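You operate a simulated robot arm through the tools that you are given. There is no shell and no other tool. Be economical: measure what you need, move in short steps, check, and stop when the job is done.

The job below is to be done with a simulated robot arm. You get a single attempt, and the scene is never put back.

## Task
Put the 25 black collar from the top of the dark desk on the top of the carton former and the 20 black collar on top of the green frame. Take the green parts tray on the low steel table and put it away on the workbench under the tool board. Fetch the stack of wipes from the low steel table and set it in the inside of the grey tray. Take the red hand brush and leave it on the shelf under the workbench. Fetch the folding plate from the clear end of the workbench and set it on the blue table. Put one of the small packs from the green table on top of the belt pulley there. Push the drawer of the blue rack shut. The order is free.

Only the result counts: the job must be done as asked and must still hold three seconds after the hand-in. Knocking over, shifting, dropping, spilling or breaking anything else fails it.

## Robot
A 7-joint arm with a fingered hand on a trunk, on a base that drives. Base frame: it is fixed to the floor where the robot stands at the start and does not move with it; the origin is under the middle of the robot, x ahead of it, y to its left, z up; the surface under the hand at the start is at about z = 0.75. Lengths are in m, angles in degrees, forces in N, time in s.
Its first joint turns from -166.0 to 166.0 degrees. Places, roughly: belt pulley [0, 12.25, 0.75]; black collar [0.75, -0.25, 0.75]; blue table [-0.2, 10.6, 0.8]; drawer of the blue rack [0.7, 10.3, 0.8]; folding plate [-2.5, 10.25, 0.75]; green frame (11x8x4 cm) [0.5, 0.3, 0.8]; green parts tray [-5.25, 12.25, 0.75]; inside of the grey tray (35x21 cm) [-2.94, 10.52, 0.86]; red hand brush (13x4x9 cm) [-2, 11.6, 0.6]; shelf under the workbench [-2.2, 10.3, 0.2]; small pack [-0.25, 11.5, 0.75]; stack of wipes (11x6x3 cm) [-5.1, 12.2, 0.8]; top of the carton former [2.3, -1.4, 1.3]; workbench under the tool board [-2.1, 9.5, 0.8]. Payload 3.7 kg.
The tool frame sits at the grasp point between the pads (the TCP): z along the fingers, y along the line on which they close. The tips reach 0.025 m beyond it. The gripper opens to 0.088 m. The gripper's body begins 0.029 m behind the TCP. The gripper is a hand of 5 fingers: y runs from the thumb to the fingers, the wrist lies at [-0.013, -0.106, -0.174] in the tool frame, and closing takes about 1.5 s.
Orientation is that of the tool frame in the base frame, as a unit quaternion [w, x, y, z]. With the fingers straight down and the wrist toward the robot, the tool's x, y and z point along [0, 1, 0], [1, 0, 0] and [0, 0, -1] of the base frame.

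## Interface
- The arm moves only by the tool nudge_tool. Its argument "plan" is a list of rows, each a list of 3 entries, a list of its own where there are three numbers: the shift along the tool's x, y, z in m, then the turn, a rotation vector about the tool's x, y, z in degrees, then the closure, from 0 (fully open) to 1 (shut). In form: [[[tx, ty, tz], [rx, ry, rz], claw], ...]. A call has 1 to 20 rows; each row is the pose to reach, as a shift and turn from the pose commanded when the call began, along the tool's axes at that moment. A row lasts 0.2 s, in which the tool goes at most 0.05 m and 8.6 degrees; a call with a longer step from one row to the next is refused whole, and so is a gripper value outside its range. A pose out of reach is approached as far as the arm can. The call stops where the force on the tool passes 40 N (or 10 N more than at its start, if that is more) or the arm is blocked; 0.2 s more then pass. Each finger travels about 0.108 m/s and halts on what it meets, pressing with about 27 N; the grip force reading is that of the motor and also rises with nothing between the fingers. The clock runs only during rows and for 0.2 s after the last one: add rows that repeat a pose to give the fingers time. It gives the time, the measured TCP pose, the force on the tool (base axes), the opening and the grip force at its end, in the units of the frame above (readings bear some noise), with the torque about the TCP (base axes, N m) and any sound that the robot's microphone picked up, and new pictures: "views" is both (left out), scene, wrist or none.
- Cameras (640 x 400 px; columns grow to the right, rows downward): "scene" is now at [0.1752, 0.1996, 1.268]; the picture's right is [-0.32, -0.95, 0.00], its down [-0.72, 0.24, -0.65] and it looks along [0.61, -0.21, -0.76] (base axes); focal length 259 px, centre (320, 200). "wrist" rides on the gripper at [0.059, -0.079, -0.105] in the tool frame; the picture's right is [-0.73, 0.32, -0.61], its down [-0.62, -0.68, 0.38] and it looks along [-0.29, 0.66, 0.70] (tool axes); focal length 234 px, centre (320, 200). There is no depth. A picture from a camera that has moved, and an enlarged one, comes with that camera's place and axes in the base frame and with its lens.
- steer(legs): drives the robot by 1 to 6 legs, each [ahead, left, turn to the left] in m, m and degrees, along the robot's own axes; the way and the turn of a leg run together, so that a leg with both is an arc; at most 1.5 m and 180 degrees a leg. The arm and the cameras ride along, it lands a little off, and it stops where it bumps. It gives what a move gives, and a new picture of the scene camera.
- preshape(shape): the hand has 5 fingers and takes this shape, open, in about a second: jaw (thumb against the fingers, like two jaws); tri (thumb and two fingers); tip (a fingertip pinch); poke (one finger out to press); point (the index stretched); flat (the hand flat); cup (the hand cupped); fist (a fist). The gripper value then closes the fingers along that shape, each until it touches; the sizes above hold for jaw. It gives what a move gives, with no picture.
- pan_tilt(pan, tilt): turns the head with the scene camera to pan (to the left, within 120 degrees either way) and tilt (down, from -29 to 69), counted from straight ahead of the robot. It gives what a move gives, and a new picture of the scene camera.
- close_up(camera, box): a new picture of the part [left, top, right, bottom] of that camera's present view, enlarged. It takes no simulated time.
- close_job(): hands the job in; it is judged then, once.

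Work in short steps. Places have to be worked out from the pictures, the camera data and where the tool is seen: move nearer, look again, correct. Check each grasp and each placing, and mend what went wrong. You have 217 turns and 260 pictures in all, those below and enlarged ones among them. Open the gripper and draw the arm clear of the work before you hand the job in, unless the task says otherwise; then end with one line.

The tools are called as a command line: name --argument value ..., lists and objects as JSON in quotes. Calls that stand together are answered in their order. nudge_tool: Moves the arm, as the interface text tells. Its arguments: {"type":"object","properties":{"plan":{"type":"array"},"views":{"type":"string","enum":["both","scene","wrist","none"]}},"required":["plan"]} The other tools are called the same way: preshape (shape) gives the hand a shape; steer (legs) drives the base; pan_tilt (pan, tilt) turns the head that bears the scene camera; close_up (camera, box) takes an enlarged picture of a part of a camera's view; close_job () hands the job in.

At the start:

```text
time_s: 0.0
position: [0.604, 0.2422, 0.962]
tool_rot: [0.0, 0.707, 0.707, 0.0]
contact_force: [0.2, -0.1, 0.3]
torque: [0.0, -0.01, -0.01]
gripper_width: 0.0875
grip_force: 0.0
shape: jaw
robot x, y, heading: [0.0025, 0.0004, -0.0]
head pan, tilt: [-18.6, 49.7]
```

scene: 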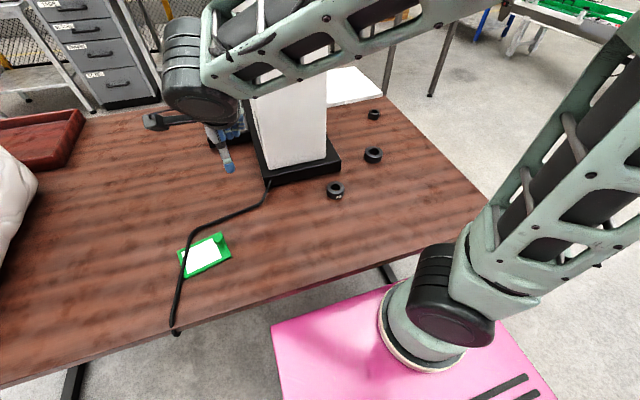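
wrist: 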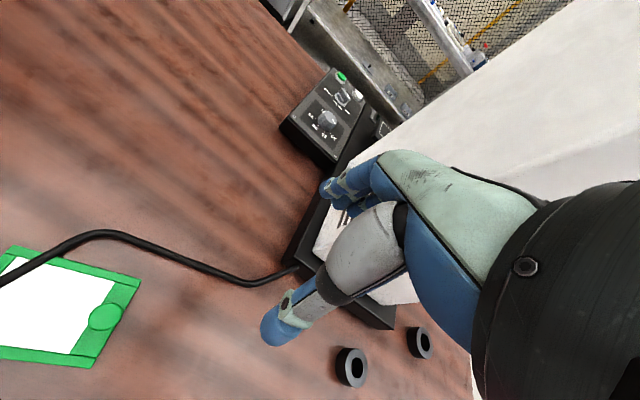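

Three black collars are seen on the desk; I enlarge the view to tell their sizes.

close_up --camera "scene" --box '[310, 90, 410, 210]'

close_up --camera "wrist" --box '[310, 300, 470, 400]'

```text
3.33 times, centred on (360, 150) of scene
camera zoom: at [0.1752, 0.1996, 1.268], right [-0.32, -0.95, 0.0], down [-0.72, 0.24, -0.65], along [0.61, -0.21, -0.76], focal length 864 px, centre (187, 367)
```

zoom: 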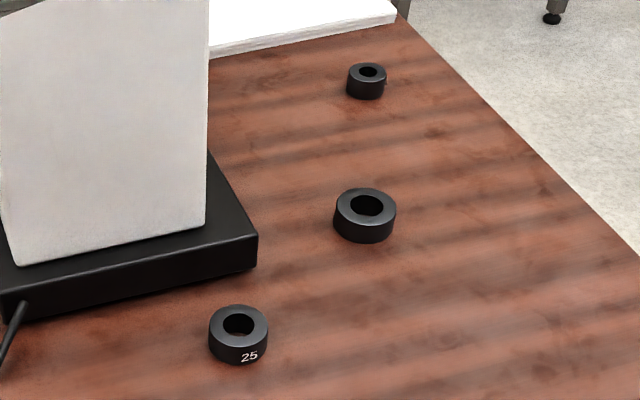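

```text
4.00 times, centred on (390, 350) of wrist
camera zoom: at [0.525, 0.3032, 1.0687], right [0.32, -0.73, 0.61], down [-0.68, -0.62, -0.38], along [0.66, -0.29, -0.7], focal length 937 px, centre (40, -400)
```

zoom: 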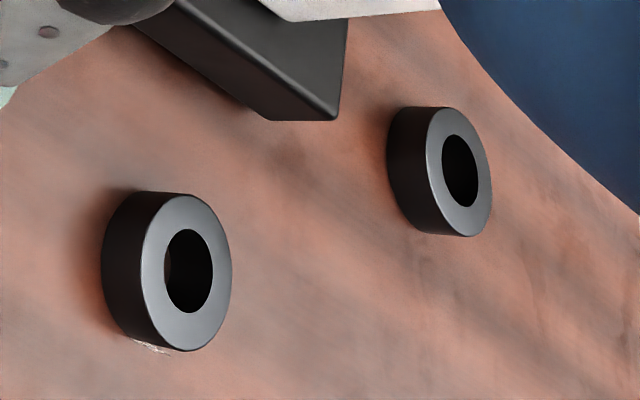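

The near collar is marked 25 (about [0.60, 0.015]). The others measure about 57 mm across at [0.70, -0.14] and 42 mm at [0.90, -0.245], so the far one is likely the 20. I swing the hand around the front of the white column to the far one.

nudge_tool --plan '[[[0, -0.03, 0], [0, 0, 0], 0], [[-0.048, -0.03, 0], [0, 0, 0], 0], [[-0.096, -0.03, 0], [0, 0, 0], 0], [[-0.144, -0.03, 0], [0, 0, 0], 0], [[-0.192, -0.03, 0], [0, 0, 0], 0], [[-0.24, -0.03, 0], [0, 0, 0], 0], [[-0.288, -0.03, 0], [0, 0, 0], 0], [[-0.336, -0.03, 0], [0, 0, 0], 0], [[-0.384, -0.03, 0], [0, 0, 0], 0], [[-0.432, -0.03, 0], [0, 0, 0], 0], [[-0.48, -0.02, 0], [0, 0, 0], 0], [[-0.487, 0.029, 0], [0, 0, 0], 0], [[-0.487, 0.078, 0], [0, 0, 0], 0], [[-0.487, 0.127, 0], [0, 0, 0], 0], [[-0.487, 0.176, 0], [0, 0, 0], 0], [[-0.487, 0.2, 0], [0, 0, 0], 0]]' --views "both"

```text
time_s: 3.4
position: [0.8038, -0.2439, 0.9646]
tool_rot: [0.0, 0.707, 0.707, 0.001]
contact_force: [-0.6, 1.2, 0.8]
torque: [0.01, -0.01, 0.02]
gripper_width: 0.0876
grip_force: 0.1
shape: jaw
robot x, y, heading: [-0.0002, -0.0012, -0.1]
head pan, tilt: [-18.6, 49.7]
camera scene: at [0.175, 0.1995, 1.268], right [-0.32, -0.95, 0.0], down [-0.72, 0.24, -0.65], along [0.61, -0.21, -0.76], focal length 259 px, centre (320, 200)
camera wrist: at [0.7244, -0.1841, 1.0698], right [0.32, -0.73, 0.61], down [-0.68, -0.62, -0.38], along [0.66, -0.29, -0.69], focal length 234 px, centre (320, 200)
```

scene: 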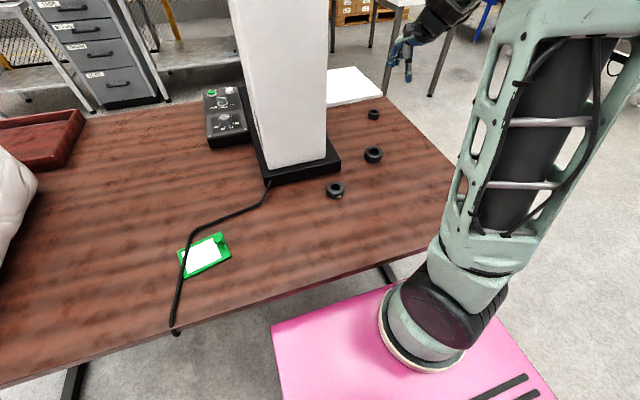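
wrist: 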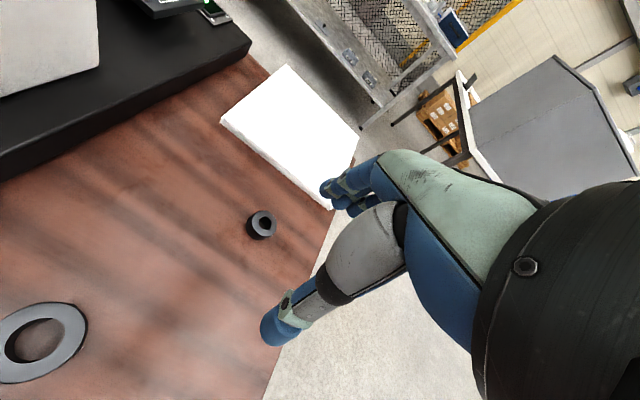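

Both cameras agree: collar at [0.899, -0.244]. I check its marking before grasping.

close_up --camera "wrist" --box '[240, 200, 290, 250]'

close_up --camera "scene" --box '[355, 100, 395, 170]'

close_up --camera "scene" --box '[165, 215, 285, 290]'

```text
8.00 times, centred on (265, 225) of wrist
camera zoom: at [0.7244, -0.1841, 1.0698], right [0.32, -0.73, 0.61], down [-0.68, -0.62, -0.38], along [0.66, -0.29, -0.69], focal length 1873 px, centre (760, 0)
```

zoom: 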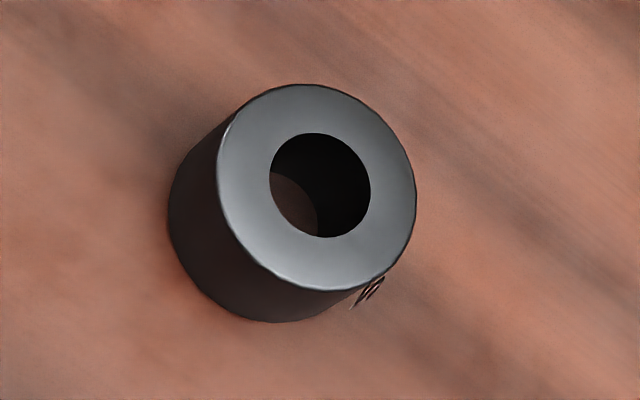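

```text
5.71 times, centred on (375, 135) of scene
camera zoom: at [0.175, 0.1995, 1.268], right [-0.32, -0.95, 0.0], down [-0.72, 0.24, -0.65], along [0.61, -0.21, -0.76], focal length 1480 px, centre (6, 571)
```

zoom: 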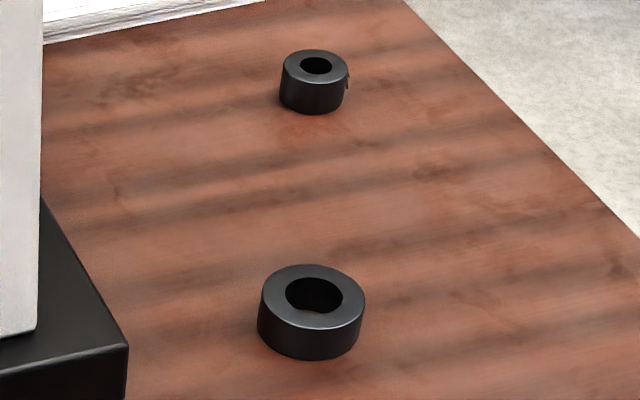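

```text
5.33 times, centred on (225, 252) of scene
camera zoom: at [0.175, 0.1995, 1.268], right [-0.32, -0.95, 0.0], down [-0.72, 0.24, -0.65], along [0.61, -0.21, -0.76], focal length 1382 px, centre (827, -80)
```

zoom: 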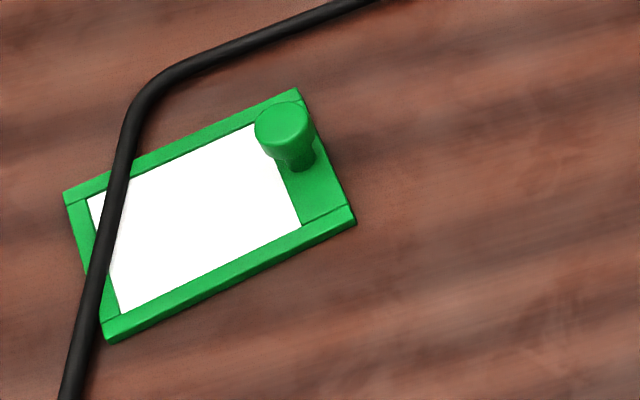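

Bore about 20 mm versus about 30 mm for the middle one, so the far one is the 20. I go above it and descend most of the way.

nudge_tool --plan '[[[0, 0.048, 0], [0, 0, 0], 0], [[0, 0.095, 0], [0, 0, 0], 0], [[0, 0.095, 0.045], [0, 0, 0], 0], [[0, 0.095, 0.09], [0, 0, 0], 0], [[0, 0.095, 0.125], [0, 0, 0], 0]]' --views "both"

```text
time_s: 4.6
position: [0.8971, -0.2443, 0.8398]
tool_rot: [0.0, 0.707, 0.707, 0.0]
contact_force: [0.2, -0.3, 0.3]
torque: [0.01, 0.03, 0.0]
gripper_width: 0.0877
grip_force: 0.0
shape: jaw
robot x, y, heading: [0.0042, -0.0013, -0.0]
head pan, tilt: [-18.6, 49.7]
camera scene: at [0.1751, 0.1997, 1.268], right [-0.32, -0.95, 0.0], down [-0.72, 0.24, -0.65], along [0.61, -0.21, -0.76], focal length 259 px, centre (320, 200)
camera wrist: at [0.8189, -0.1843, 0.9446], right [0.32, -0.73, 0.61], down [-0.68, -0.62, -0.38], along [0.66, -0.29, -0.7], focal length 234 px, centre (320, 200)
```

scene: 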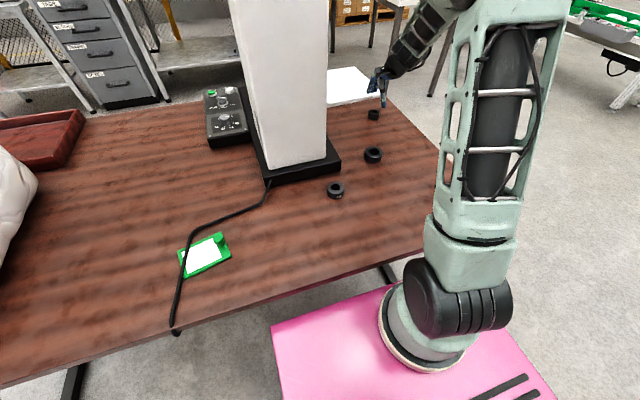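
wrist: 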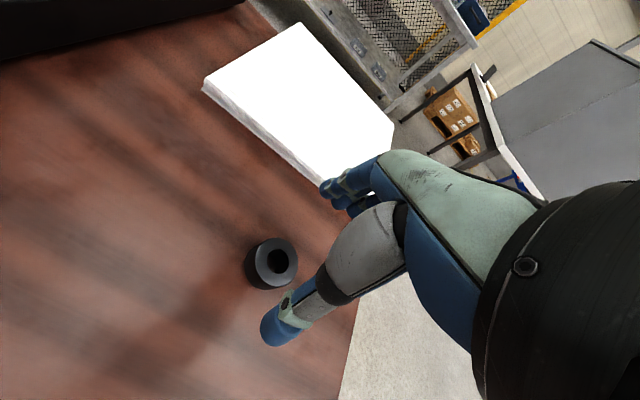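

Collar is centred between the fingers (ray gives [0.900, -0.243]). Descend to z≈0.777, close, and lift.

nudge_tool --plan '[[[0, 0.002, 0.04], [0, 0, 0], 0], [[0, 0.002, 0.06], [0, 0, 0], 0], [[0, 0.002, 0.061], [0, 0, 0], 0.3], [[0, 0.002, 0.061], [0, 0, 0], 0.6], [[0, 0.002, 0.061], [0, 0, 0], 1], [[0, 0.002, 0.061], [0, 0, 0], 1], [[0, 0.002, 0.061], [0, 0, 0], 1], [[0, 0.002, 0.061], [0, 0, 0], 1], [[0, 0.002, 0.061], [0, 0, 0], 1]]' --views "wrist"

```text
time_s: 6.6
position: [0.9015, -0.2435, 0.7774]
tool_rot: [0.0, 0.707, 0.707, -0.001]
contact_force: [-0.5, -0.1, -0.3]
torque: [0.01, -0.01, 0.02]
gripper_width: 0.0322
grip_force: 26.8
shape: jaw
robot x, y, heading: [0.0001, -0.0029, -0.2]
head pan, tilt: [-18.6, 49.7]
camera wrist: at [0.8217, -0.1838, 0.8835], right [0.32, -0.73, 0.61], down [-0.68, -0.62, -0.38], along [0.66, -0.29, -0.7], focal length 234 px, centre (320, 200)
```

wrist: 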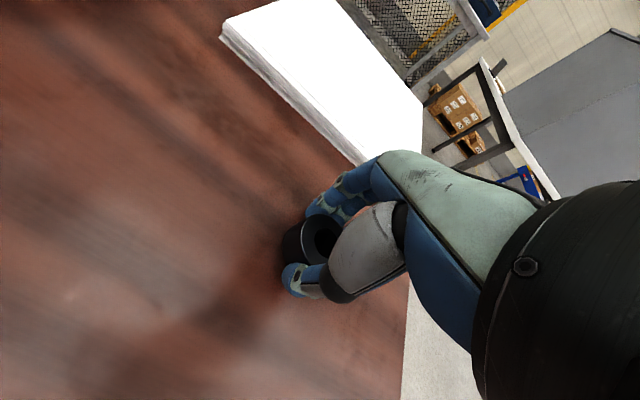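

Gripped at 32 mm. Lift and return along the same route to the left side of the desk.

nudge_tool --plan '[[[0, 0, -0.04], [0, 0, 0], 1], [[0, 0, -0.085], [0, 0, 0], 1], [[0, 0, -0.13], [0, 0, 0], 1], [[0, 0, -0.175], [0, 0, 0], 1], [[0, 0, -0.2], [0, 0, 0], 1], [[0, -0.048, -0.2], [0, 0, 0], 1], [[0, -0.096, -0.2], [0, 0, 0], 1], [[0, -0.144, -0.2], [0, 0, 0], 1], [[0, -0.192, -0.2], [0, 0, 0], 1], [[0, -0.24, -0.2], [0, 0, 0], 1], [[0, -0.288, -0.2], [0, 0, 0], 1], [[0, -0.325, -0.2], [0, 0, 0], 1]]' --views "wrist"

nudge_tool --plan '[[[0.048, 0, 0], [0, 0, 0], 1], [[0.096, 0, 0], [0, 0, 0], 1], [[0.144, 0, 0], [0, 0, 0], 1], [[0.192, 0, 0], [0, 0, 0], 1], [[0.24, 0, 0], [0, 0, 0], 1], [[0.288, 0, 0], [0, 0, 0], 1], [[0.336, 0, 0], [0, 0, 0], 1], [[0.384, 0, 0], [0, 0, 0], 1], [[0.432, 0, 0], [0, 0, 0], 1], [[0.48, 0, 0], [0, 0, 0], 1], [[0.528, 0, 0], [0, 0, 0], 1], [[0.57, 0, 0], [0, 0, 0], 1]]' --views "none"

steer --legs '[[-0.18, 0, 0]]'

```text
time_s: 9.2
position: [0.5754, -0.2435, 0.9762]
tool_rot: [0.001, 0.707, 0.707, 0.0]
contact_force: [2.0, 1.0, -2.2]
torque: [0.01, -0.02, -0.02]
gripper_width: 0.0317
grip_force: 27.0
shape: jaw
robot x, y, heading: [-0.0037, -0.0037, -0.1]
head pan, tilt: [-18.6, 49.7]
camera wrist: at [0.4965, -0.1844, 1.0829], right [0.32, -0.73, 0.61], down [-0.68, -0.62, -0.38], along [0.66, -0.29, -0.7], focal length 234 px, centre (320, 200)
```

wrist: 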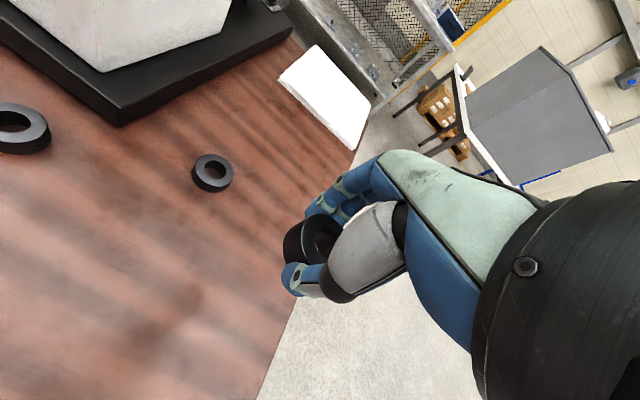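

```text
time_s: 11.8
position: [0.5756, 0.3269, 0.9776]
tool_rot: [0.0, 0.707, 0.707, 0.0]
contact_force: [0.7, 1.0, -1.9]
torque: [0.03, 0.0, 0.02]
gripper_width: 0.0316
grip_force: 26.8
shape: jaw
robot x, y, heading: [0.0017, -0.002, 0.1]
head pan, tilt: [-18.6, 49.7]
```

```text
time_s: 13.3
position: [0.3936, 0.3261, 0.9789]
tool_rot: [0.0, 0.707, 0.707, -0.001]
contact_force: [0.5, 0.0, -1.8]
torque: [0.06, -0.01, -0.01]
gripper_width: 0.0317
grip_force: 26.8
shape: jaw
robot x, y, heading: [-0.1805, 0.003, 0.1]
head pan, tilt: [-18.6, 49.7]
camera scene: at [-0.0052, 0.1998, 1.268], right [-0.32, -0.95, 0.0], down [-0.72, 0.24, -0.65], along [0.61, -0.21, -0.76], focal length 259 px, centre (320, 200)
```

scene: 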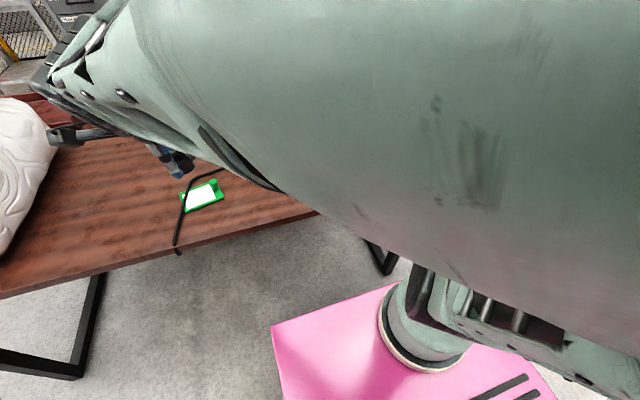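

The robot is now 0.18 m back. I look at the frame closely to choose the setting-down spot.

close_up --camera "scene" --box '[160, 165, 240, 215]'

nudge_tool --plan '[[[0.0, 0.03, 0], [0, 0, 0], 1], [[0.0, 0.06, 0], [0, 0, 0], 1]]' --views "wrist"

```text
8.00 times, centred on (200, 190) of scene
camera zoom: at [-0.0052, 0.1998, 1.268], right [-0.32, -0.95, 0.0], down [-0.72, 0.24, -0.65], along [0.61, -0.21, -0.76], focal length 2072 px, centre (1280, 280)
```

zoom: 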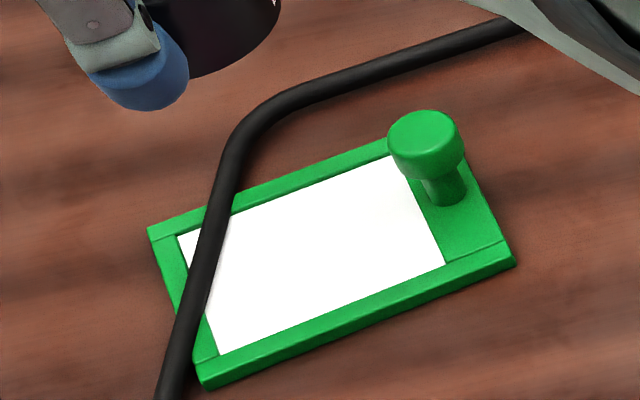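

```text
time_s: 13.9
position: [0.4608, 0.3202, 0.9795]
tool_rot: [-0.008, 0.712, 0.702, 0.001]
contact_force: [-1.2, 2.1, 0.5]
torque: [-0.09, -0.02, -0.02]
gripper_width: 0.0315
grip_force: 26.8
shape: jaw
robot x, y, heading: [-0.1829, 0.0003, -0.4]
head pan, tilt: [-18.6, 49.7]
camera wrist: at [0.3835, 0.3783, 1.0866], right [0.32, -0.74, 0.59], down [-0.69, -0.61, -0.38], along [0.65, -0.29, -0.71], focal length 234 px, centre (320, 200)
```

wrist: 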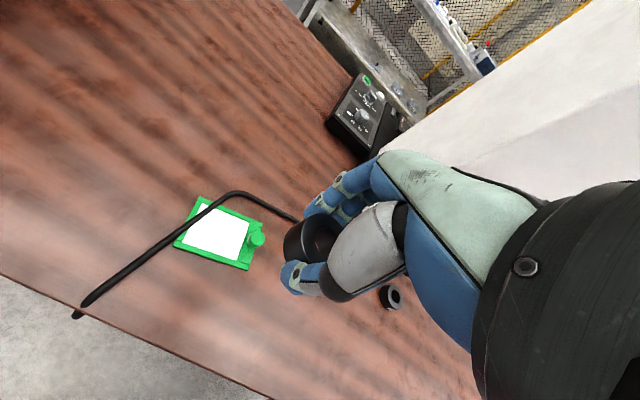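

I check how wide the curled fingers are beside the collar, since the frame's knob stands close to the spot.

close_up --camera "wrist" --box '[160, 140, 420, 310]'

```text
2.35 times, centred on (290, 225) of wrist
camera zoom: at [0.3835, 0.3783, 1.0866], right [0.32, -0.74, 0.59], down [-0.69, -0.61, -0.38], along [0.65, -0.29, -0.71], focal length 551 px, centre (391, 141)
```

zoom: 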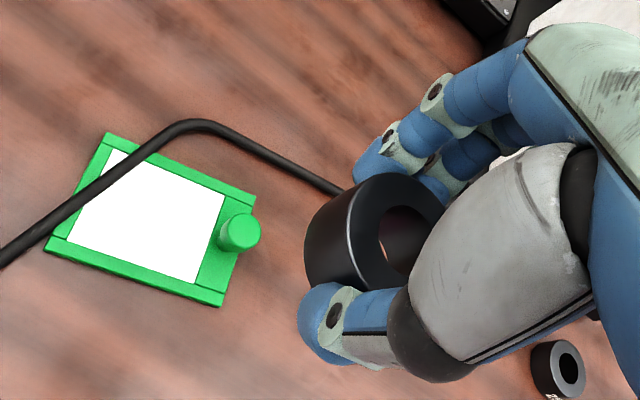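

The fingers spread toward the knob side, so I yaw the hand +35° to keep them clear of knob and cable, and go above the spot about [0.511, 0.348].

nudge_tool --plan '[[[0.005, 0.01, 0.01], [0, 0, -7], 1], [[0.01, 0.02, 0.02], [0, 0, -14], 1], [[0.015, 0.03, 0.04], [0, 0, -21], 1], [[0.02, 0.04, 0.06], [0, 0, -28], 1], [[0.025, 0.054, 0.08], [0, 0, -35], 1], [[0.025, 0.054, 0.1], [0, 0, -35], 1], [[0.025, 0.054, 0.1], [0, 0, -35], 1]]' --views "both"

```text
time_s: 15.5
position: [0.5086, 0.3524, 0.8785]
tool_rot: [0.0, 0.462, 0.887, 0.0]
contact_force: [-0.2, 0.5, -1.2]
torque: [-0.02, 0.01, -0.01]
gripper_width: 0.0315
grip_force: 26.8
shape: jaw
robot x, y, heading: [-0.1812, 0.002, -0.0]
head pan, tilt: [-18.6, 49.7]
camera scene: at [-0.0051, 0.1997, 1.268], right [-0.32, -0.95, 0.0], down [-0.72, 0.24, -0.65], along [0.61, -0.21, -0.76], focal length 259 px, centre (320, 200)
camera wrist: at [0.4108, 0.3548, 0.9841], right [0.68, -0.41, 0.61], down [-0.2, -0.9, -0.38], along [0.7, 0.14, -0.7], focal length 234 px, centre (320, 200)
```

scene: 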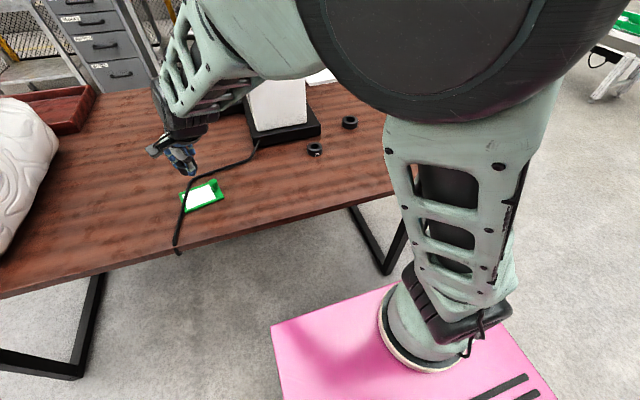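
wrist: 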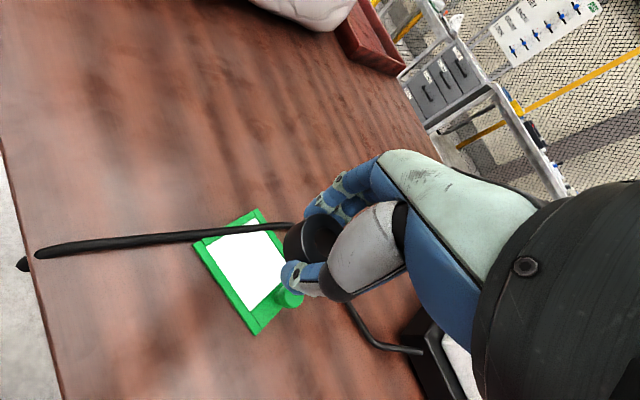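

Wrist view confirms the white plate corners within 4 mm. I lower to z≈0.80 and look.

nudge_tool --plan '[[[-0.004, 0.002, 0.03], [0, 0, 0], 1], [[-0.004, 0.002, 0.06], [0, 0, 0], 1], [[-0.004, 0.002, 0.078], [0, 0, 0], 1]]' --views "wrist"

close_up --camera "scene" --box '[150, 140, 250, 220]'

```text
time_s: 16.3
position: [0.5133, 0.3487, 0.8007]
tool_rot: [-0.001, 0.462, 0.887, 0.0]
contact_force: [-0.8, -0.1, -1.5]
torque: [0.02, 0.02, -0.03]
gripper_width: 0.0318
grip_force: 27.1
shape: jaw
robot x, y, heading: [-0.18, -0.0003, -0.1]
head pan, tilt: [-18.6, 49.7]
camera wrist: at [0.4142, 0.3534, 0.9063], right [0.68, -0.41, 0.61], down [-0.2, -0.9, -0.38], along [0.7, 0.14, -0.7], focal length 234 px, centre (320, 200)
```

wrist: 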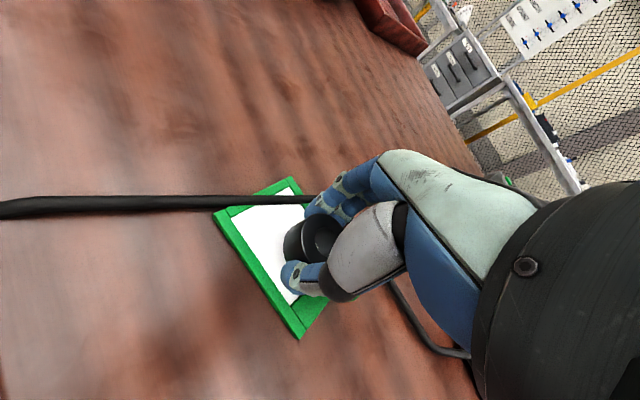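

```text
5.00 times, centred on (200, 180) of scene
camera zoom: at [-0.0052, 0.1998, 1.268], right [-0.32, -0.95, 0.0], down [-0.72, 0.24, -0.65], along [0.61, -0.21, -0.76], focal length 1295 px, centre (920, 300)
```

zoom: 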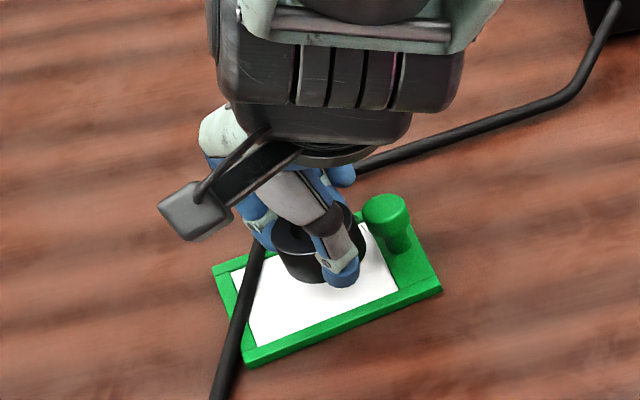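

The index tip looks close to the cable while there is about 1.4 cm of margin at the near rim, so I shift −8 mm in x, −3 mm in y, turn back 5° and lower another 1 cm before looking again.

nudge_tool --plan '[[[0.002, -0.008, 0], [0, 0, 5], 1], [[0.002, -0.008, 0.006], [0, 0, 5], 1], [[0.002, -0.008, 0.01], [0, 0, 5], 1], [[0.002, -0.008, 0.01], [0, 0, 5], 1]]' --views "none"

close_up --camera "scene" --box '[160, 150, 240, 210]'

close_up --camera "wrist" --box '[200, 150, 400, 350]'

```text
time_s: 17.3
position: [0.5043, 0.3471, 0.7912]
tool_rot: [0.0, 0.5, 0.866, 0.001]
contact_force: [-0.2, 0.0, -1.6]
torque: [0.01, 0.01, 0.0]
gripper_width: 0.0318
grip_force: 27.6
shape: jaw
robot x, y, heading: [-0.1786, -0.0047, 0.2]
head pan, tilt: [-18.6, 49.7]
```

```text
6.67 times, centred on (200, 180) of scene
camera zoom: at [-0.0052, 0.1998, 1.268], right [-0.32, -0.95, 0.0], down [-0.72, 0.24, -0.65], along [0.61, -0.21, -0.76], focal length 1727 px, centre (1120, 333)
```

zoom: 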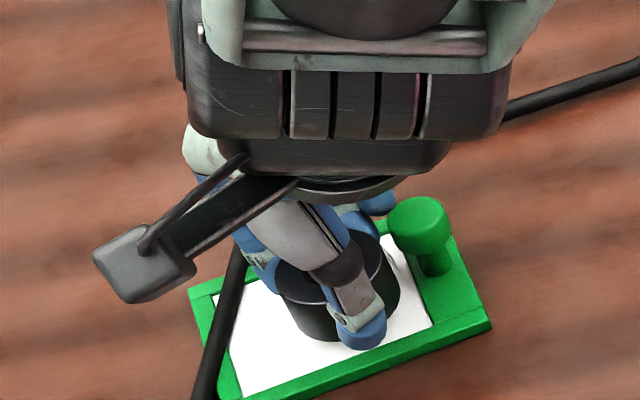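

```text
2.00 times, centred on (300, 250) of wrist
camera zoom: at [0.4071, 0.359, 0.8962], right [0.64, -0.47, 0.61], down [-0.28, -0.88, -0.38], along [0.71, 0.08, -0.7], focal length 468 px, centre (360, 100)
```

zoom: 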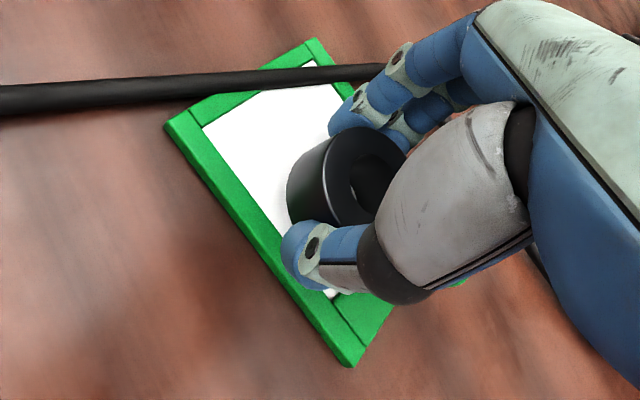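

Well placed, clear of cable and knob. I lower by 5 mm slowly and read the force.

nudge_tool --plan '[[[0, 0, 0.002], [0, 0, 0], 1], [[0, 0, 0.004], [0, 0, 0], 1], [[0, 0, 0.005], [0, 0, 0], 1]]' --views "none"

```text
time_s: 18.1
position: [0.505, 0.3463, 0.7865]
tool_rot: [0.0, 0.501, 0.866, 0.0]
contact_force: [-0.8, -0.3, -1.9]
torque: [0.01, -0.01, -0.01]
gripper_width: 0.0317
grip_force: 26.9
shape: jaw
robot x, y, heading: [-0.1787, 0.0004, -0.0]
head pan, tilt: [-18.6, 49.7]
```

No contact yet (z 0.786); I lower 2 mm at a time.

nudge_tool --plan '[[[0, 0, 0.001], [0, 0, 0], 1], [[0, 0, 0.002], [0, 0, 0], 1], [[0, 0, 0.003], [0, 0, 0], 1]]' --views "none"

```text
time_s: 18.9
position: [0.5047, 0.3456, 0.7834]
tool_rot: [0.0, 0.5, 0.866, 0.0]
contact_force: [0.3, -0.8, 3.5]
torque: [0.01, -0.07, 0.01]
gripper_width: 0.0318
grip_force: 26.8
shape: jaw
robot x, y, heading: [-0.1774, 0.0043, -0.1]
head pan, tilt: [-18.6, 49.7]
```

Contact felt (+3.5 N). I open slightly and lift straight up.

nudge_tool --plan '[[[0, 0, 0], [0, 0, 0], 0.6], [[0, 0, 0], [0, 0, 0], 0.54], [[0, 0, 0], [0, 0, 0], 0.54], [[0, 0, -0.01], [0, 0, 0], 0.54], [[0, 0, -0.03], [0, 0, 0], 0.52], [[0, 0, -0.06], [0, 0, 0], 0.5], [[0, 0, -0.1], [0, 0, 0], 0.3], [[0, 0, -0.15], [0, 0, 0], 0]]' --views "wrist"

close_up --camera "scene" --box '[160, 150, 240, 210]'

```text
time_s: 20.7
position: [0.5037, 0.3469, 0.9324]
tool_rot: [0.0, 0.5, 0.866, 0.0]
contact_force: [1.1, 0.6, -0.4]
torque: [0.0, 0.0, -0.02]
gripper_width: 0.0879
grip_force: 0.1
shape: jaw
robot x, y, heading: [-0.1827, -0.0038, -0.0]
head pan, tilt: [-18.6, 49.7]
camera wrist: at [0.406, 0.3596, 1.0378], right [0.64, -0.47, 0.61], down [-0.28, -0.88, -0.38], along [0.71, 0.08, -0.7], focal length 234 px, centre (320, 200)
```

wrist: 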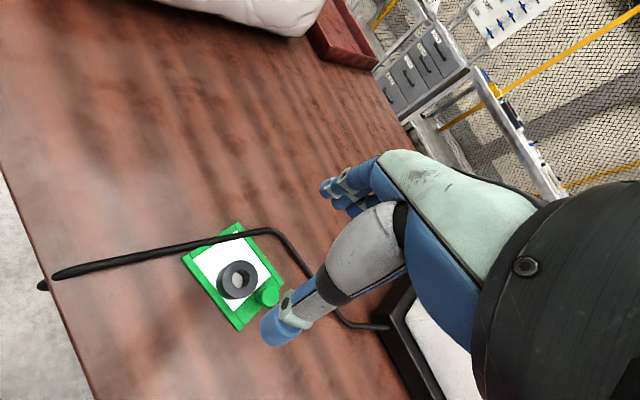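

```text
6.67 times, centred on (200, 180) of scene
camera zoom: at [-0.0052, 0.1998, 1.268], right [-0.32, -0.95, 0.0], down [-0.72, 0.24, -0.65], along [0.61, -0.21, -0.76], focal length 1727 px, centre (1120, 333)
```

zoom: 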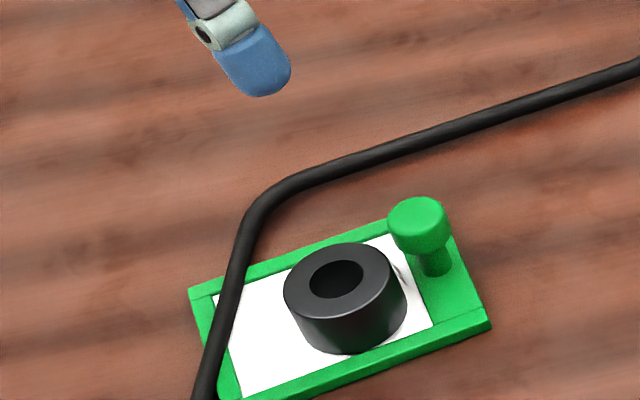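

The 20 collar sits flat on the green frame. Next the 25 collar at about [0.598, 0.015], with the hand yawed −20°.

nudge_tool --plan '[[[-0.042, -0.0106, 0], [0, 0, 6.25], 0], [[-0.084, -0.0212, 0], [0, 0, 12.5], 0], [[-0.1255, -0.0318, 0], [0, 0, 18.75], 0], [[-0.167, -0.0424, 0], [0, 0, 25], 0], [[-0.209, -0.053, 0], [0, 0, 31.25], 0], [[-0.251, -0.0634, 0], [0, 0, 37.5], 0], [[-0.293, -0.074, 0], [0, 0, 43.75], 0], [[-0.3345, -0.0846, 0], [0, 0, 50], 0], [[-0.3345, -0.0846, 0.03], [0, 0, 50], 0], [[-0.3345, -0.0846, 0.06], [0, 0, 50], 0], [[-0.3345, -0.0846, 0.08], [0, 0, 50], 0]]' --views "both"

```text
time_s: 23.1
position: [0.5983, 0.0141, 0.8521]
tool_rot: [0.0, 0.819, 0.574, -0.001]
contact_force: [0.8, 0.0, -0.7]
torque: [0.01, -0.01, -0.01]
gripper_width: 0.0876
grip_force: 0.1
shape: jaw
robot x, y, heading: [-0.1814, -0.0006, -0.1]
head pan, tilt: [-18.6, 49.7]
camera scene: at [-0.0052, 0.1997, 1.268], right [-0.32, -0.95, 0.0], down [-0.72, 0.24, -0.65], along [0.61, -0.21, -0.76], focal length 259 px, centre (320, 200)
camera wrist: at [0.5452, 0.0977, 0.9577], right [0.06, -0.79, 0.61], down [-0.85, -0.35, -0.38], along [0.52, -0.5, -0.7], focal length 234 px, centre (320, 200)
```

scene: 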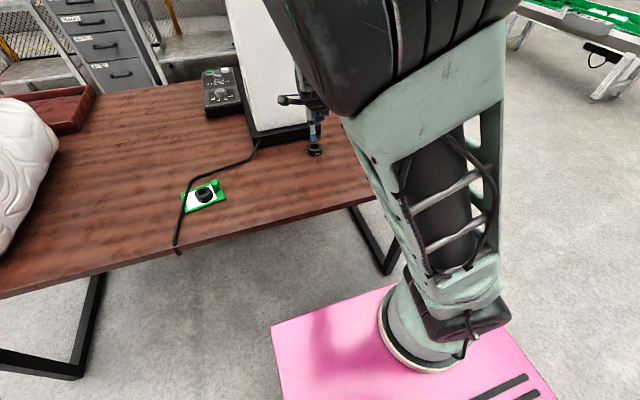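
wrist: 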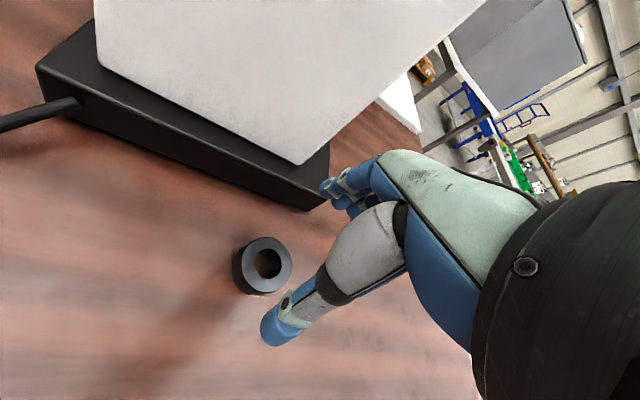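

Collar ray gives [0.599, 0.016], centred. I pre-close a little for clearance from the machine base, descend and grip.

nudge_tool --plan '[[[0, 0.001, 0], [0, 0, 0], 0.22], [[0, 0.001, 0.03], [0, 0, 0], 0.22], [[0, 0.001, 0.06], [0, 0, 0], 0.22], [[0, 0.001, 0.075], [0, 0, 0], 0.22], [[0, 0.001, 0.075], [0, 0, 0], 0.5], [[0, 0.001, 0.075], [0, 0, 0], 1], [[0, 0.001, 0.075], [0, 0, 0], 1], [[0, 0.001, 0.075], [0, 0, 0], 1], [[0, 0.001, 0.075], [0, 0, 0], 1], [[0, 0, 0.03], [0, 0, 0], 1], [[0, 0, -0.01], [0, 0, 0], 1], [[0, 0, -0.05], [0, 0, 0], 1], [[0, 0, -0.1], [0, 0, 0], 1]]' --views "both"

```text
time_s: 25.9
position: [0.5995, 0.0156, 0.9529]
tool_rot: [-0.001, 0.819, 0.574, -0.001]
contact_force: [0.2, -0.5, -2.3]
torque: [0.01, 0.0, 0.0]
gripper_width: 0.039
grip_force: 26.7
shape: jaw
robot x, y, heading: [-0.1833, -0.0002, 0.2]
head pan, tilt: [-18.6, 49.7]
camera scene: at [-0.0051, 0.1997, 1.268], right [-0.32, -0.95, 0.0], down [-0.72, 0.24, -0.65], along [0.61, -0.21, -0.76], focal length 259 px, centre (320, 200)
camera wrist: at [0.5456, 0.0989, 1.0594], right [0.06, -0.79, 0.61], down [-0.85, -0.35, -0.38], along [0.52, -0.5, -0.7], focal length 234 px, centre (320, 200)
```

scene: 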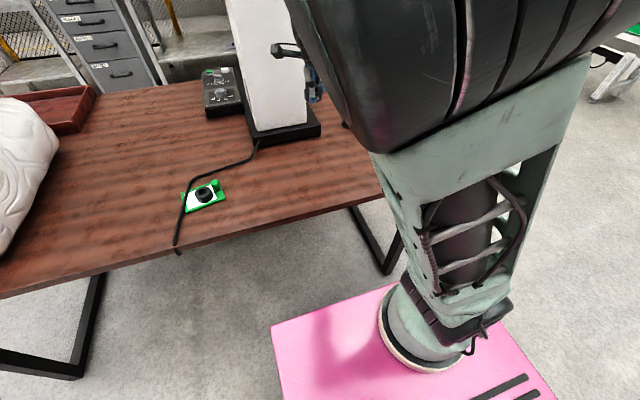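
wrist: 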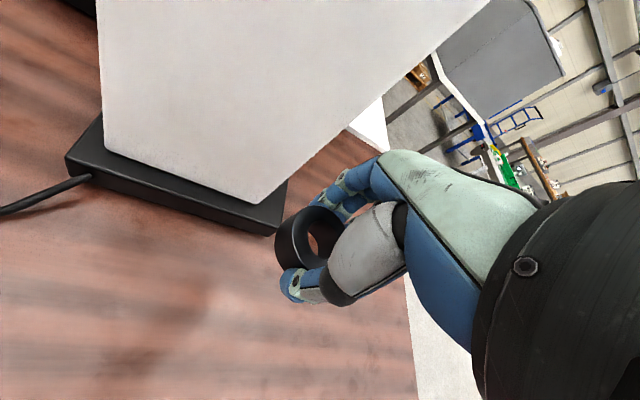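

The 25 collar is held. Now I look toward the carton former and the way there.

pan_tilt --pan -45 --tilt 20

pan_tilt --pan -100 --tilt 25

```text
time_s: 26.9
position: [0.6002, 0.0159, 0.9531]
tool_rot: [0.0, 0.819, 0.574, 0.0]
contact_force: [0.0, -0.7, -2.5]
torque: [-0.01, 0.01, 0.01]
gripper_width: 0.0389
grip_force: 27.0
shape: jaw
robot x, y, heading: [-0.182, 0.0025, -0.1]
head pan, tilt: [-45.0, 20.0]
camera scene: at [-0.0125, 0.1586, 1.313], right [-0.71, -0.71, 0.0], down [-0.24, 0.24, -0.94], along [0.67, -0.66, -0.34], focal length 259 px, centre (320, 200)
```

scene: 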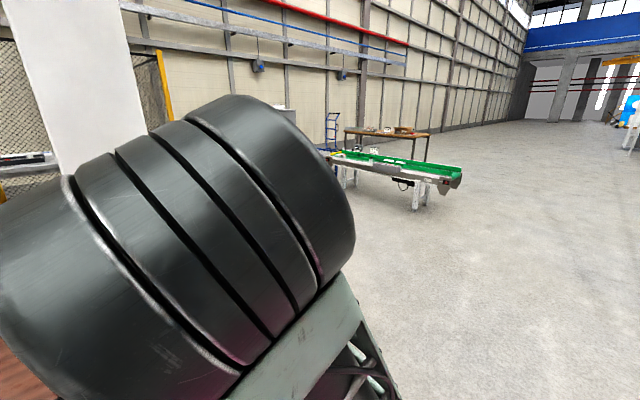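

```text
time_s: 28.1
position: [0.5998, 0.015, 0.953]
tool_rot: [0.0, 0.819, 0.574, 0.0]
contact_force: [0.3, 0.1, -2.1]
torque: [-0.01, 0.02, 0.02]
gripper_width: 0.039
grip_force: 27.7
shape: jaw
robot x, y, heading: [-0.1815, -0.0025, -0.1]
head pan, tilt: [-100.0, 25.0]
camera scene: at [-0.0943, 0.1336, 1.3051], right [-0.99, 0.17, 0.0], down [0.07, 0.42, -0.91], along [-0.16, -0.89, -0.42], focal length 259 px, centre (320, 200)
```

scene: 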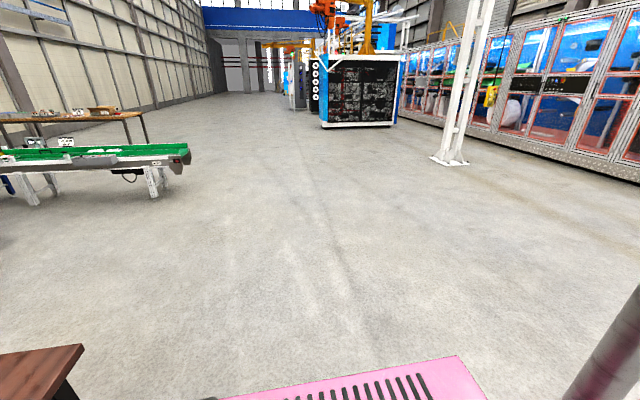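

Free floor to the right. I drive right 1.4 m, then ahead 0.7 m, and look at the carton former.

steer --legs '[[0, -1.4, 0], [0.7, 0, 0]]'

pan_tilt --pan 5 --tilt 10

```text
time_s: 38.6
position: [1.3033, -1.391, 0.9535]
tool_rot: [0.0, 0.819, 0.574, 0.0]
contact_force: [-0.6, 0.3, -1.9]
torque: [-0.01, 0.0, 0.01]
gripper_width: 0.0389
grip_force: 26.9
shape: jaw
robot x, y, heading: [0.5179, -1.4065, -0.1]
head pan, tilt: [-100.0, 25.0]
camera scene: at [0.608, -1.274, 1.305], right [-0.99, 0.17, 0.0], down [0.07, 0.42, -0.91], along [-0.16, -0.89, -0.42], focal length 259 px, centre (320, 200)
```

scene: 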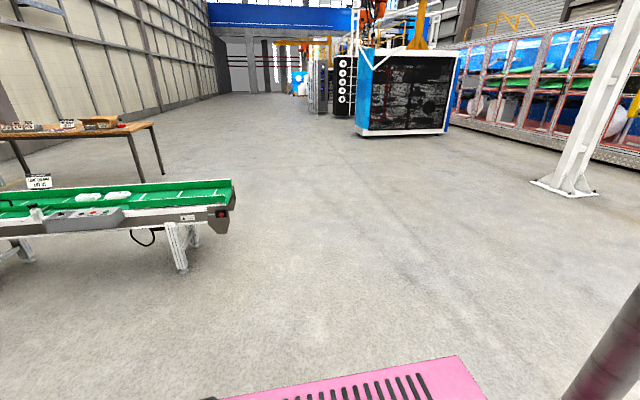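

```text
time_s: 40.4
position: [1.3014, -1.3909, 0.9547]
tool_rot: [0.001, 0.818, 0.575, -0.001]
contact_force: [0.7, 0.3, -1.6]
torque: [0.04, 0.0, 0.0]
gripper_width: 0.0392
grip_force: 27.3
shape: jaw
robot x, y, heading: [0.5208, -1.4069, 0.1]
head pan, tilt: [5.0, 10.0]
camera scene: at [0.7164, -1.175, 1.3294], right [0.09, -1.0, 0.0], down [-0.17, -0.02, -0.98], along [0.98, 0.09, -0.17], focal length 259 px, centre (320, 200)
```

scene: 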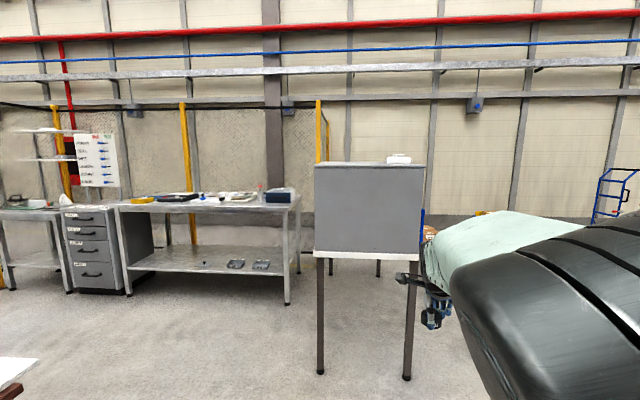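

The grey box on legs is the former: front face near x≈2.1, y from −1.05 to −1.6, top ≈1.28, with a white item on its right part. I raise the hand.

nudge_tool --plan '[[[0, 0, -0.05], [0, 0, 0], 1], [[0, 0, -0.1], [0, 0, 0], 1], [[0, 0, -0.15], [0, 0, 0], 1], [[0, 0, -0.2], [0, 0, 0], 1], [[0, 0, -0.25], [0, 0, 0], 1], [[0, 0, -0.3], [0, 0, 0], 1], [[0, 0, -0.35], [0, 0, 0], 1], [[0, 0, -0.4], [0, 0, 0], 1], [[0, 0, -0.45], [0, 0, 0], 1], [[0, 0, -0.5], [0, 0, 0], 1], [[0, 0, -0.5], [0, 0, 0], 1]]' --views "both"

```text
time_s: 42.8
position: [1.2976, -1.3927, 1.4197]
tool_rot: [0.0, 0.818, 0.575, -0.002]
contact_force: [0.5, 0.0, -2.5]
torque: [-0.03, 0.03, -0.01]
gripper_width: 0.0386
grip_force: 27.5
shape: jaw
out of reach, approached as far as the arm can: row 10, 11
robot x, y, heading: [0.5229, -1.4073, 0.0]
head pan, tilt: [5.0, 10.0]
camera scene: at [0.7165, -1.1748, 1.3294], right [0.09, -1.0, 0.0], down [-0.17, -0.02, -0.98], along [0.98, 0.09, -0.17], focal length 259 px, centre (320, 200)
camera wrist: at [1.2441, -1.3083, 1.5255], right [0.06, -0.79, 0.61], down [-0.85, -0.35, -0.38], along [0.52, -0.5, -0.7], focal length 234 px, centre (320, 200)
```

scene: 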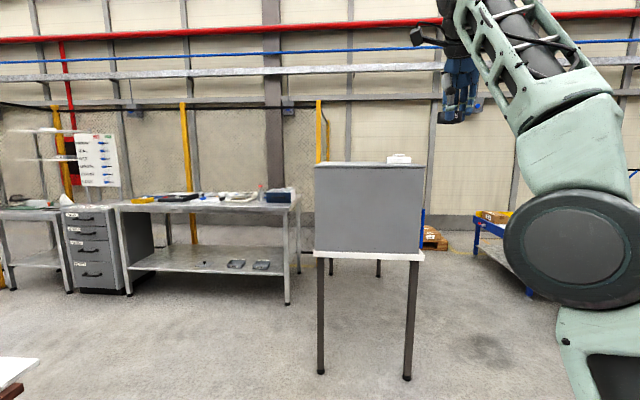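
wrist: 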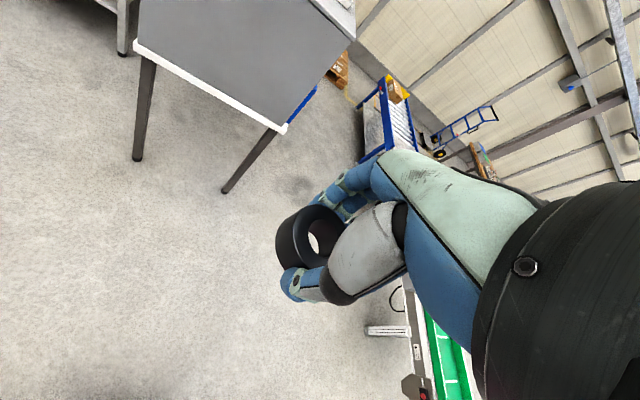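

Height limit is about 1.42, still 9 cm above the top. I drive ahead 0.65 and left 0.15, and look with both cameras.

steer --legs '[[0.65, 0.15, 0]]'

close_up --camera "wrist" --box '[0, 0, 640, 400]'

```text
time_s: 46.5
position: [1.9444, -1.2377, 1.421]
tool_rot: [0.0, 0.818, 0.575, 0.0]
contact_force: [-0.2, 0.4, -1.9]
torque: [0.03, 0.01, 0.02]
gripper_width: 0.0386
grip_force: 27.4
shape: jaw
robot x, y, heading: [1.1695, -1.2558, 0.2]
head pan, tilt: [5.0, 10.0]
camera scene: at [1.3637, -1.0224, 1.3294], right [0.09, -1.0, 0.0], down [-0.17, -0.02, -0.98], along [0.98, 0.09, -0.17], focal length 259 px, centre (320, 200)
```

scene: 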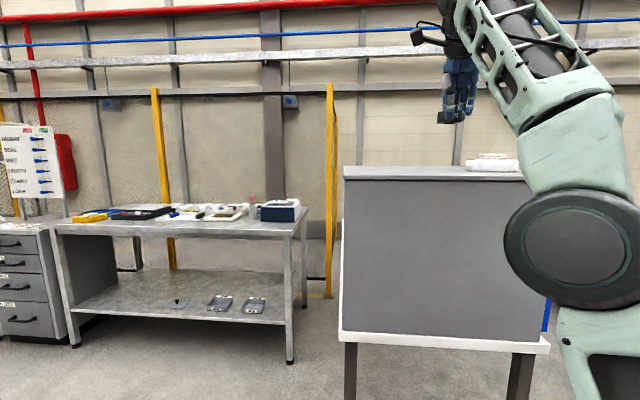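

```text
1.00 times, centred on (320, 200) of wrist (not enlarged: the box is as wide or as high as the picture)
camera zoom: at [1.8913, -1.1553, 1.5259], right [0.06, -0.79, 0.61], down [-0.85, -0.36, -0.38], along [0.52, -0.49, -0.7], focal length 234 px, centre (320, 200)
```

zoom: 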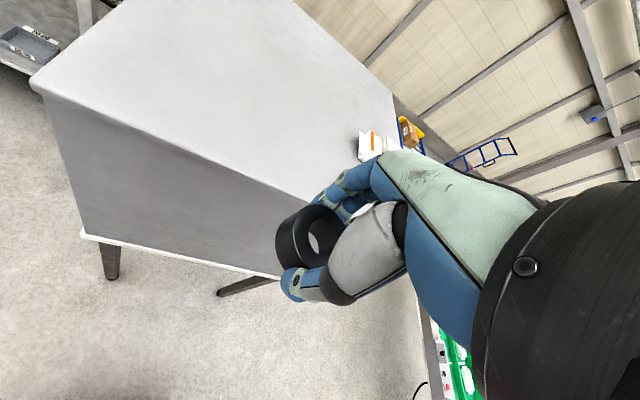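

Top edge at x≈2.06, z≈1.27, left corner y≈−1.03; clear area around [2.17, −1.24]. I lower 5 cm and extend 6 cm, then drive ahead 0.16 m, keeping the elbow well away from the box.

nudge_tool --plan '[[[0, 0, 0.04], [0, 0, 0], 1], [[-0.01, 0.03, 0.05], [0, 0, 0], 1], [[-0.02, 0.055, 0.05], [0, 0, 0], 1], [[-0.02, 0.055, 0.05], [0, 0, 0], 1]]' --views "none"

steer --legs '[[0.16, 0, 0]]'

close_up --camera "wrist" --box '[0, 0, 640, 400]'

```text
time_s: 47.5
position: [1.9904, -1.2759, 1.3708]
tool_rot: [-0.001, 0.818, 0.575, 0.0]
contact_force: [-0.1, 0.0, -2.2]
torque: [0.01, 0.0, -0.03]
gripper_width: 0.0386
grip_force: 26.8
shape: jaw
robot x, y, heading: [1.1663, -1.255, 0.1]
head pan, tilt: [5.0, 10.0]
```

```text
time_s: 48.9
position: [2.1531, -1.2743, 1.3703]
tool_rot: [0.0, 0.818, 0.575, 0.0]
contact_force: [0.2, 0.5, -2.2]
torque: [0.0, 0.01, 0.01]
gripper_width: 0.0382
grip_force: 27.0
shape: jaw
robot x, y, heading: [1.3328, -1.2589, 0.4]
head pan, tilt: [5.0, 10.0]
camera scene: at [1.525, -1.0219, 1.3294], right [0.09, -1.0, 0.0], down [-0.17, -0.02, -0.98], along [0.98, 0.09, -0.17], focal length 259 px, centre (320, 200)
```

scene: 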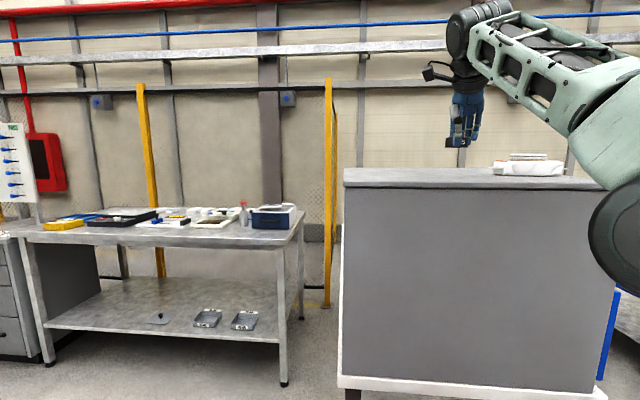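

```text
1.00 times, centred on (320, 200) of wrist (not enlarged: the box is as wide or as high as the picture)
camera zoom: at [2.0983, -1.1927, 1.4762], right [0.06, -0.79, 0.61], down [-0.85, -0.36, -0.38], along [0.52, -0.5, -0.7], focal length 234 px, centre (320, 200)
```

zoom: 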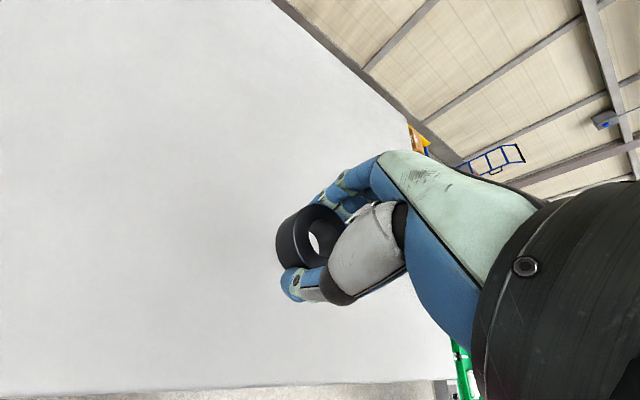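

TCP is 9 cm inside the front edge. Lower 6 cm, then feel for contact.

nudge_tool --plan '[[[0, 0, 0.03], [0, 0, 0], 1], [[0, 0, 0.055], [0, 0, 0], 1], [[0, 0, 0.062], [0, 0, 0], 1]]' --views "none"

close_up --camera "scene" --box '[400, 80, 560, 200]'

```text
time_s: 49.7
position: [2.153, -1.2756, 1.3079]
tool_rot: [0.0, 0.818, 0.575, 0.0]
contact_force: [-0.8, 0.4, -1.8]
torque: [0.02, 0.01, -0.05]
gripper_width: 0.0385
grip_force: 27.2
shape: jaw
robot x, y, heading: [1.3347, -1.2554, 0.3]
head pan, tilt: [5.0, 10.0]
```

```text
3.33 times, centred on (480, 140) of scene
camera zoom: at [1.525, -1.0219, 1.3294], right [0.09, -1.0, 0.0], down [-0.17, -0.02, -0.98], along [0.98, 0.09, -0.17], focal length 864 px, centre (-213, 400)
```

zoom: 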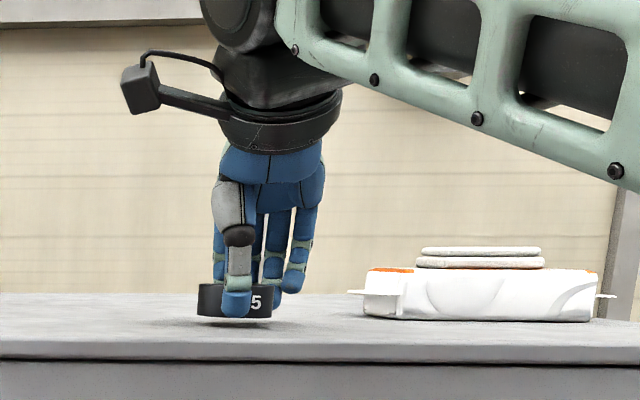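

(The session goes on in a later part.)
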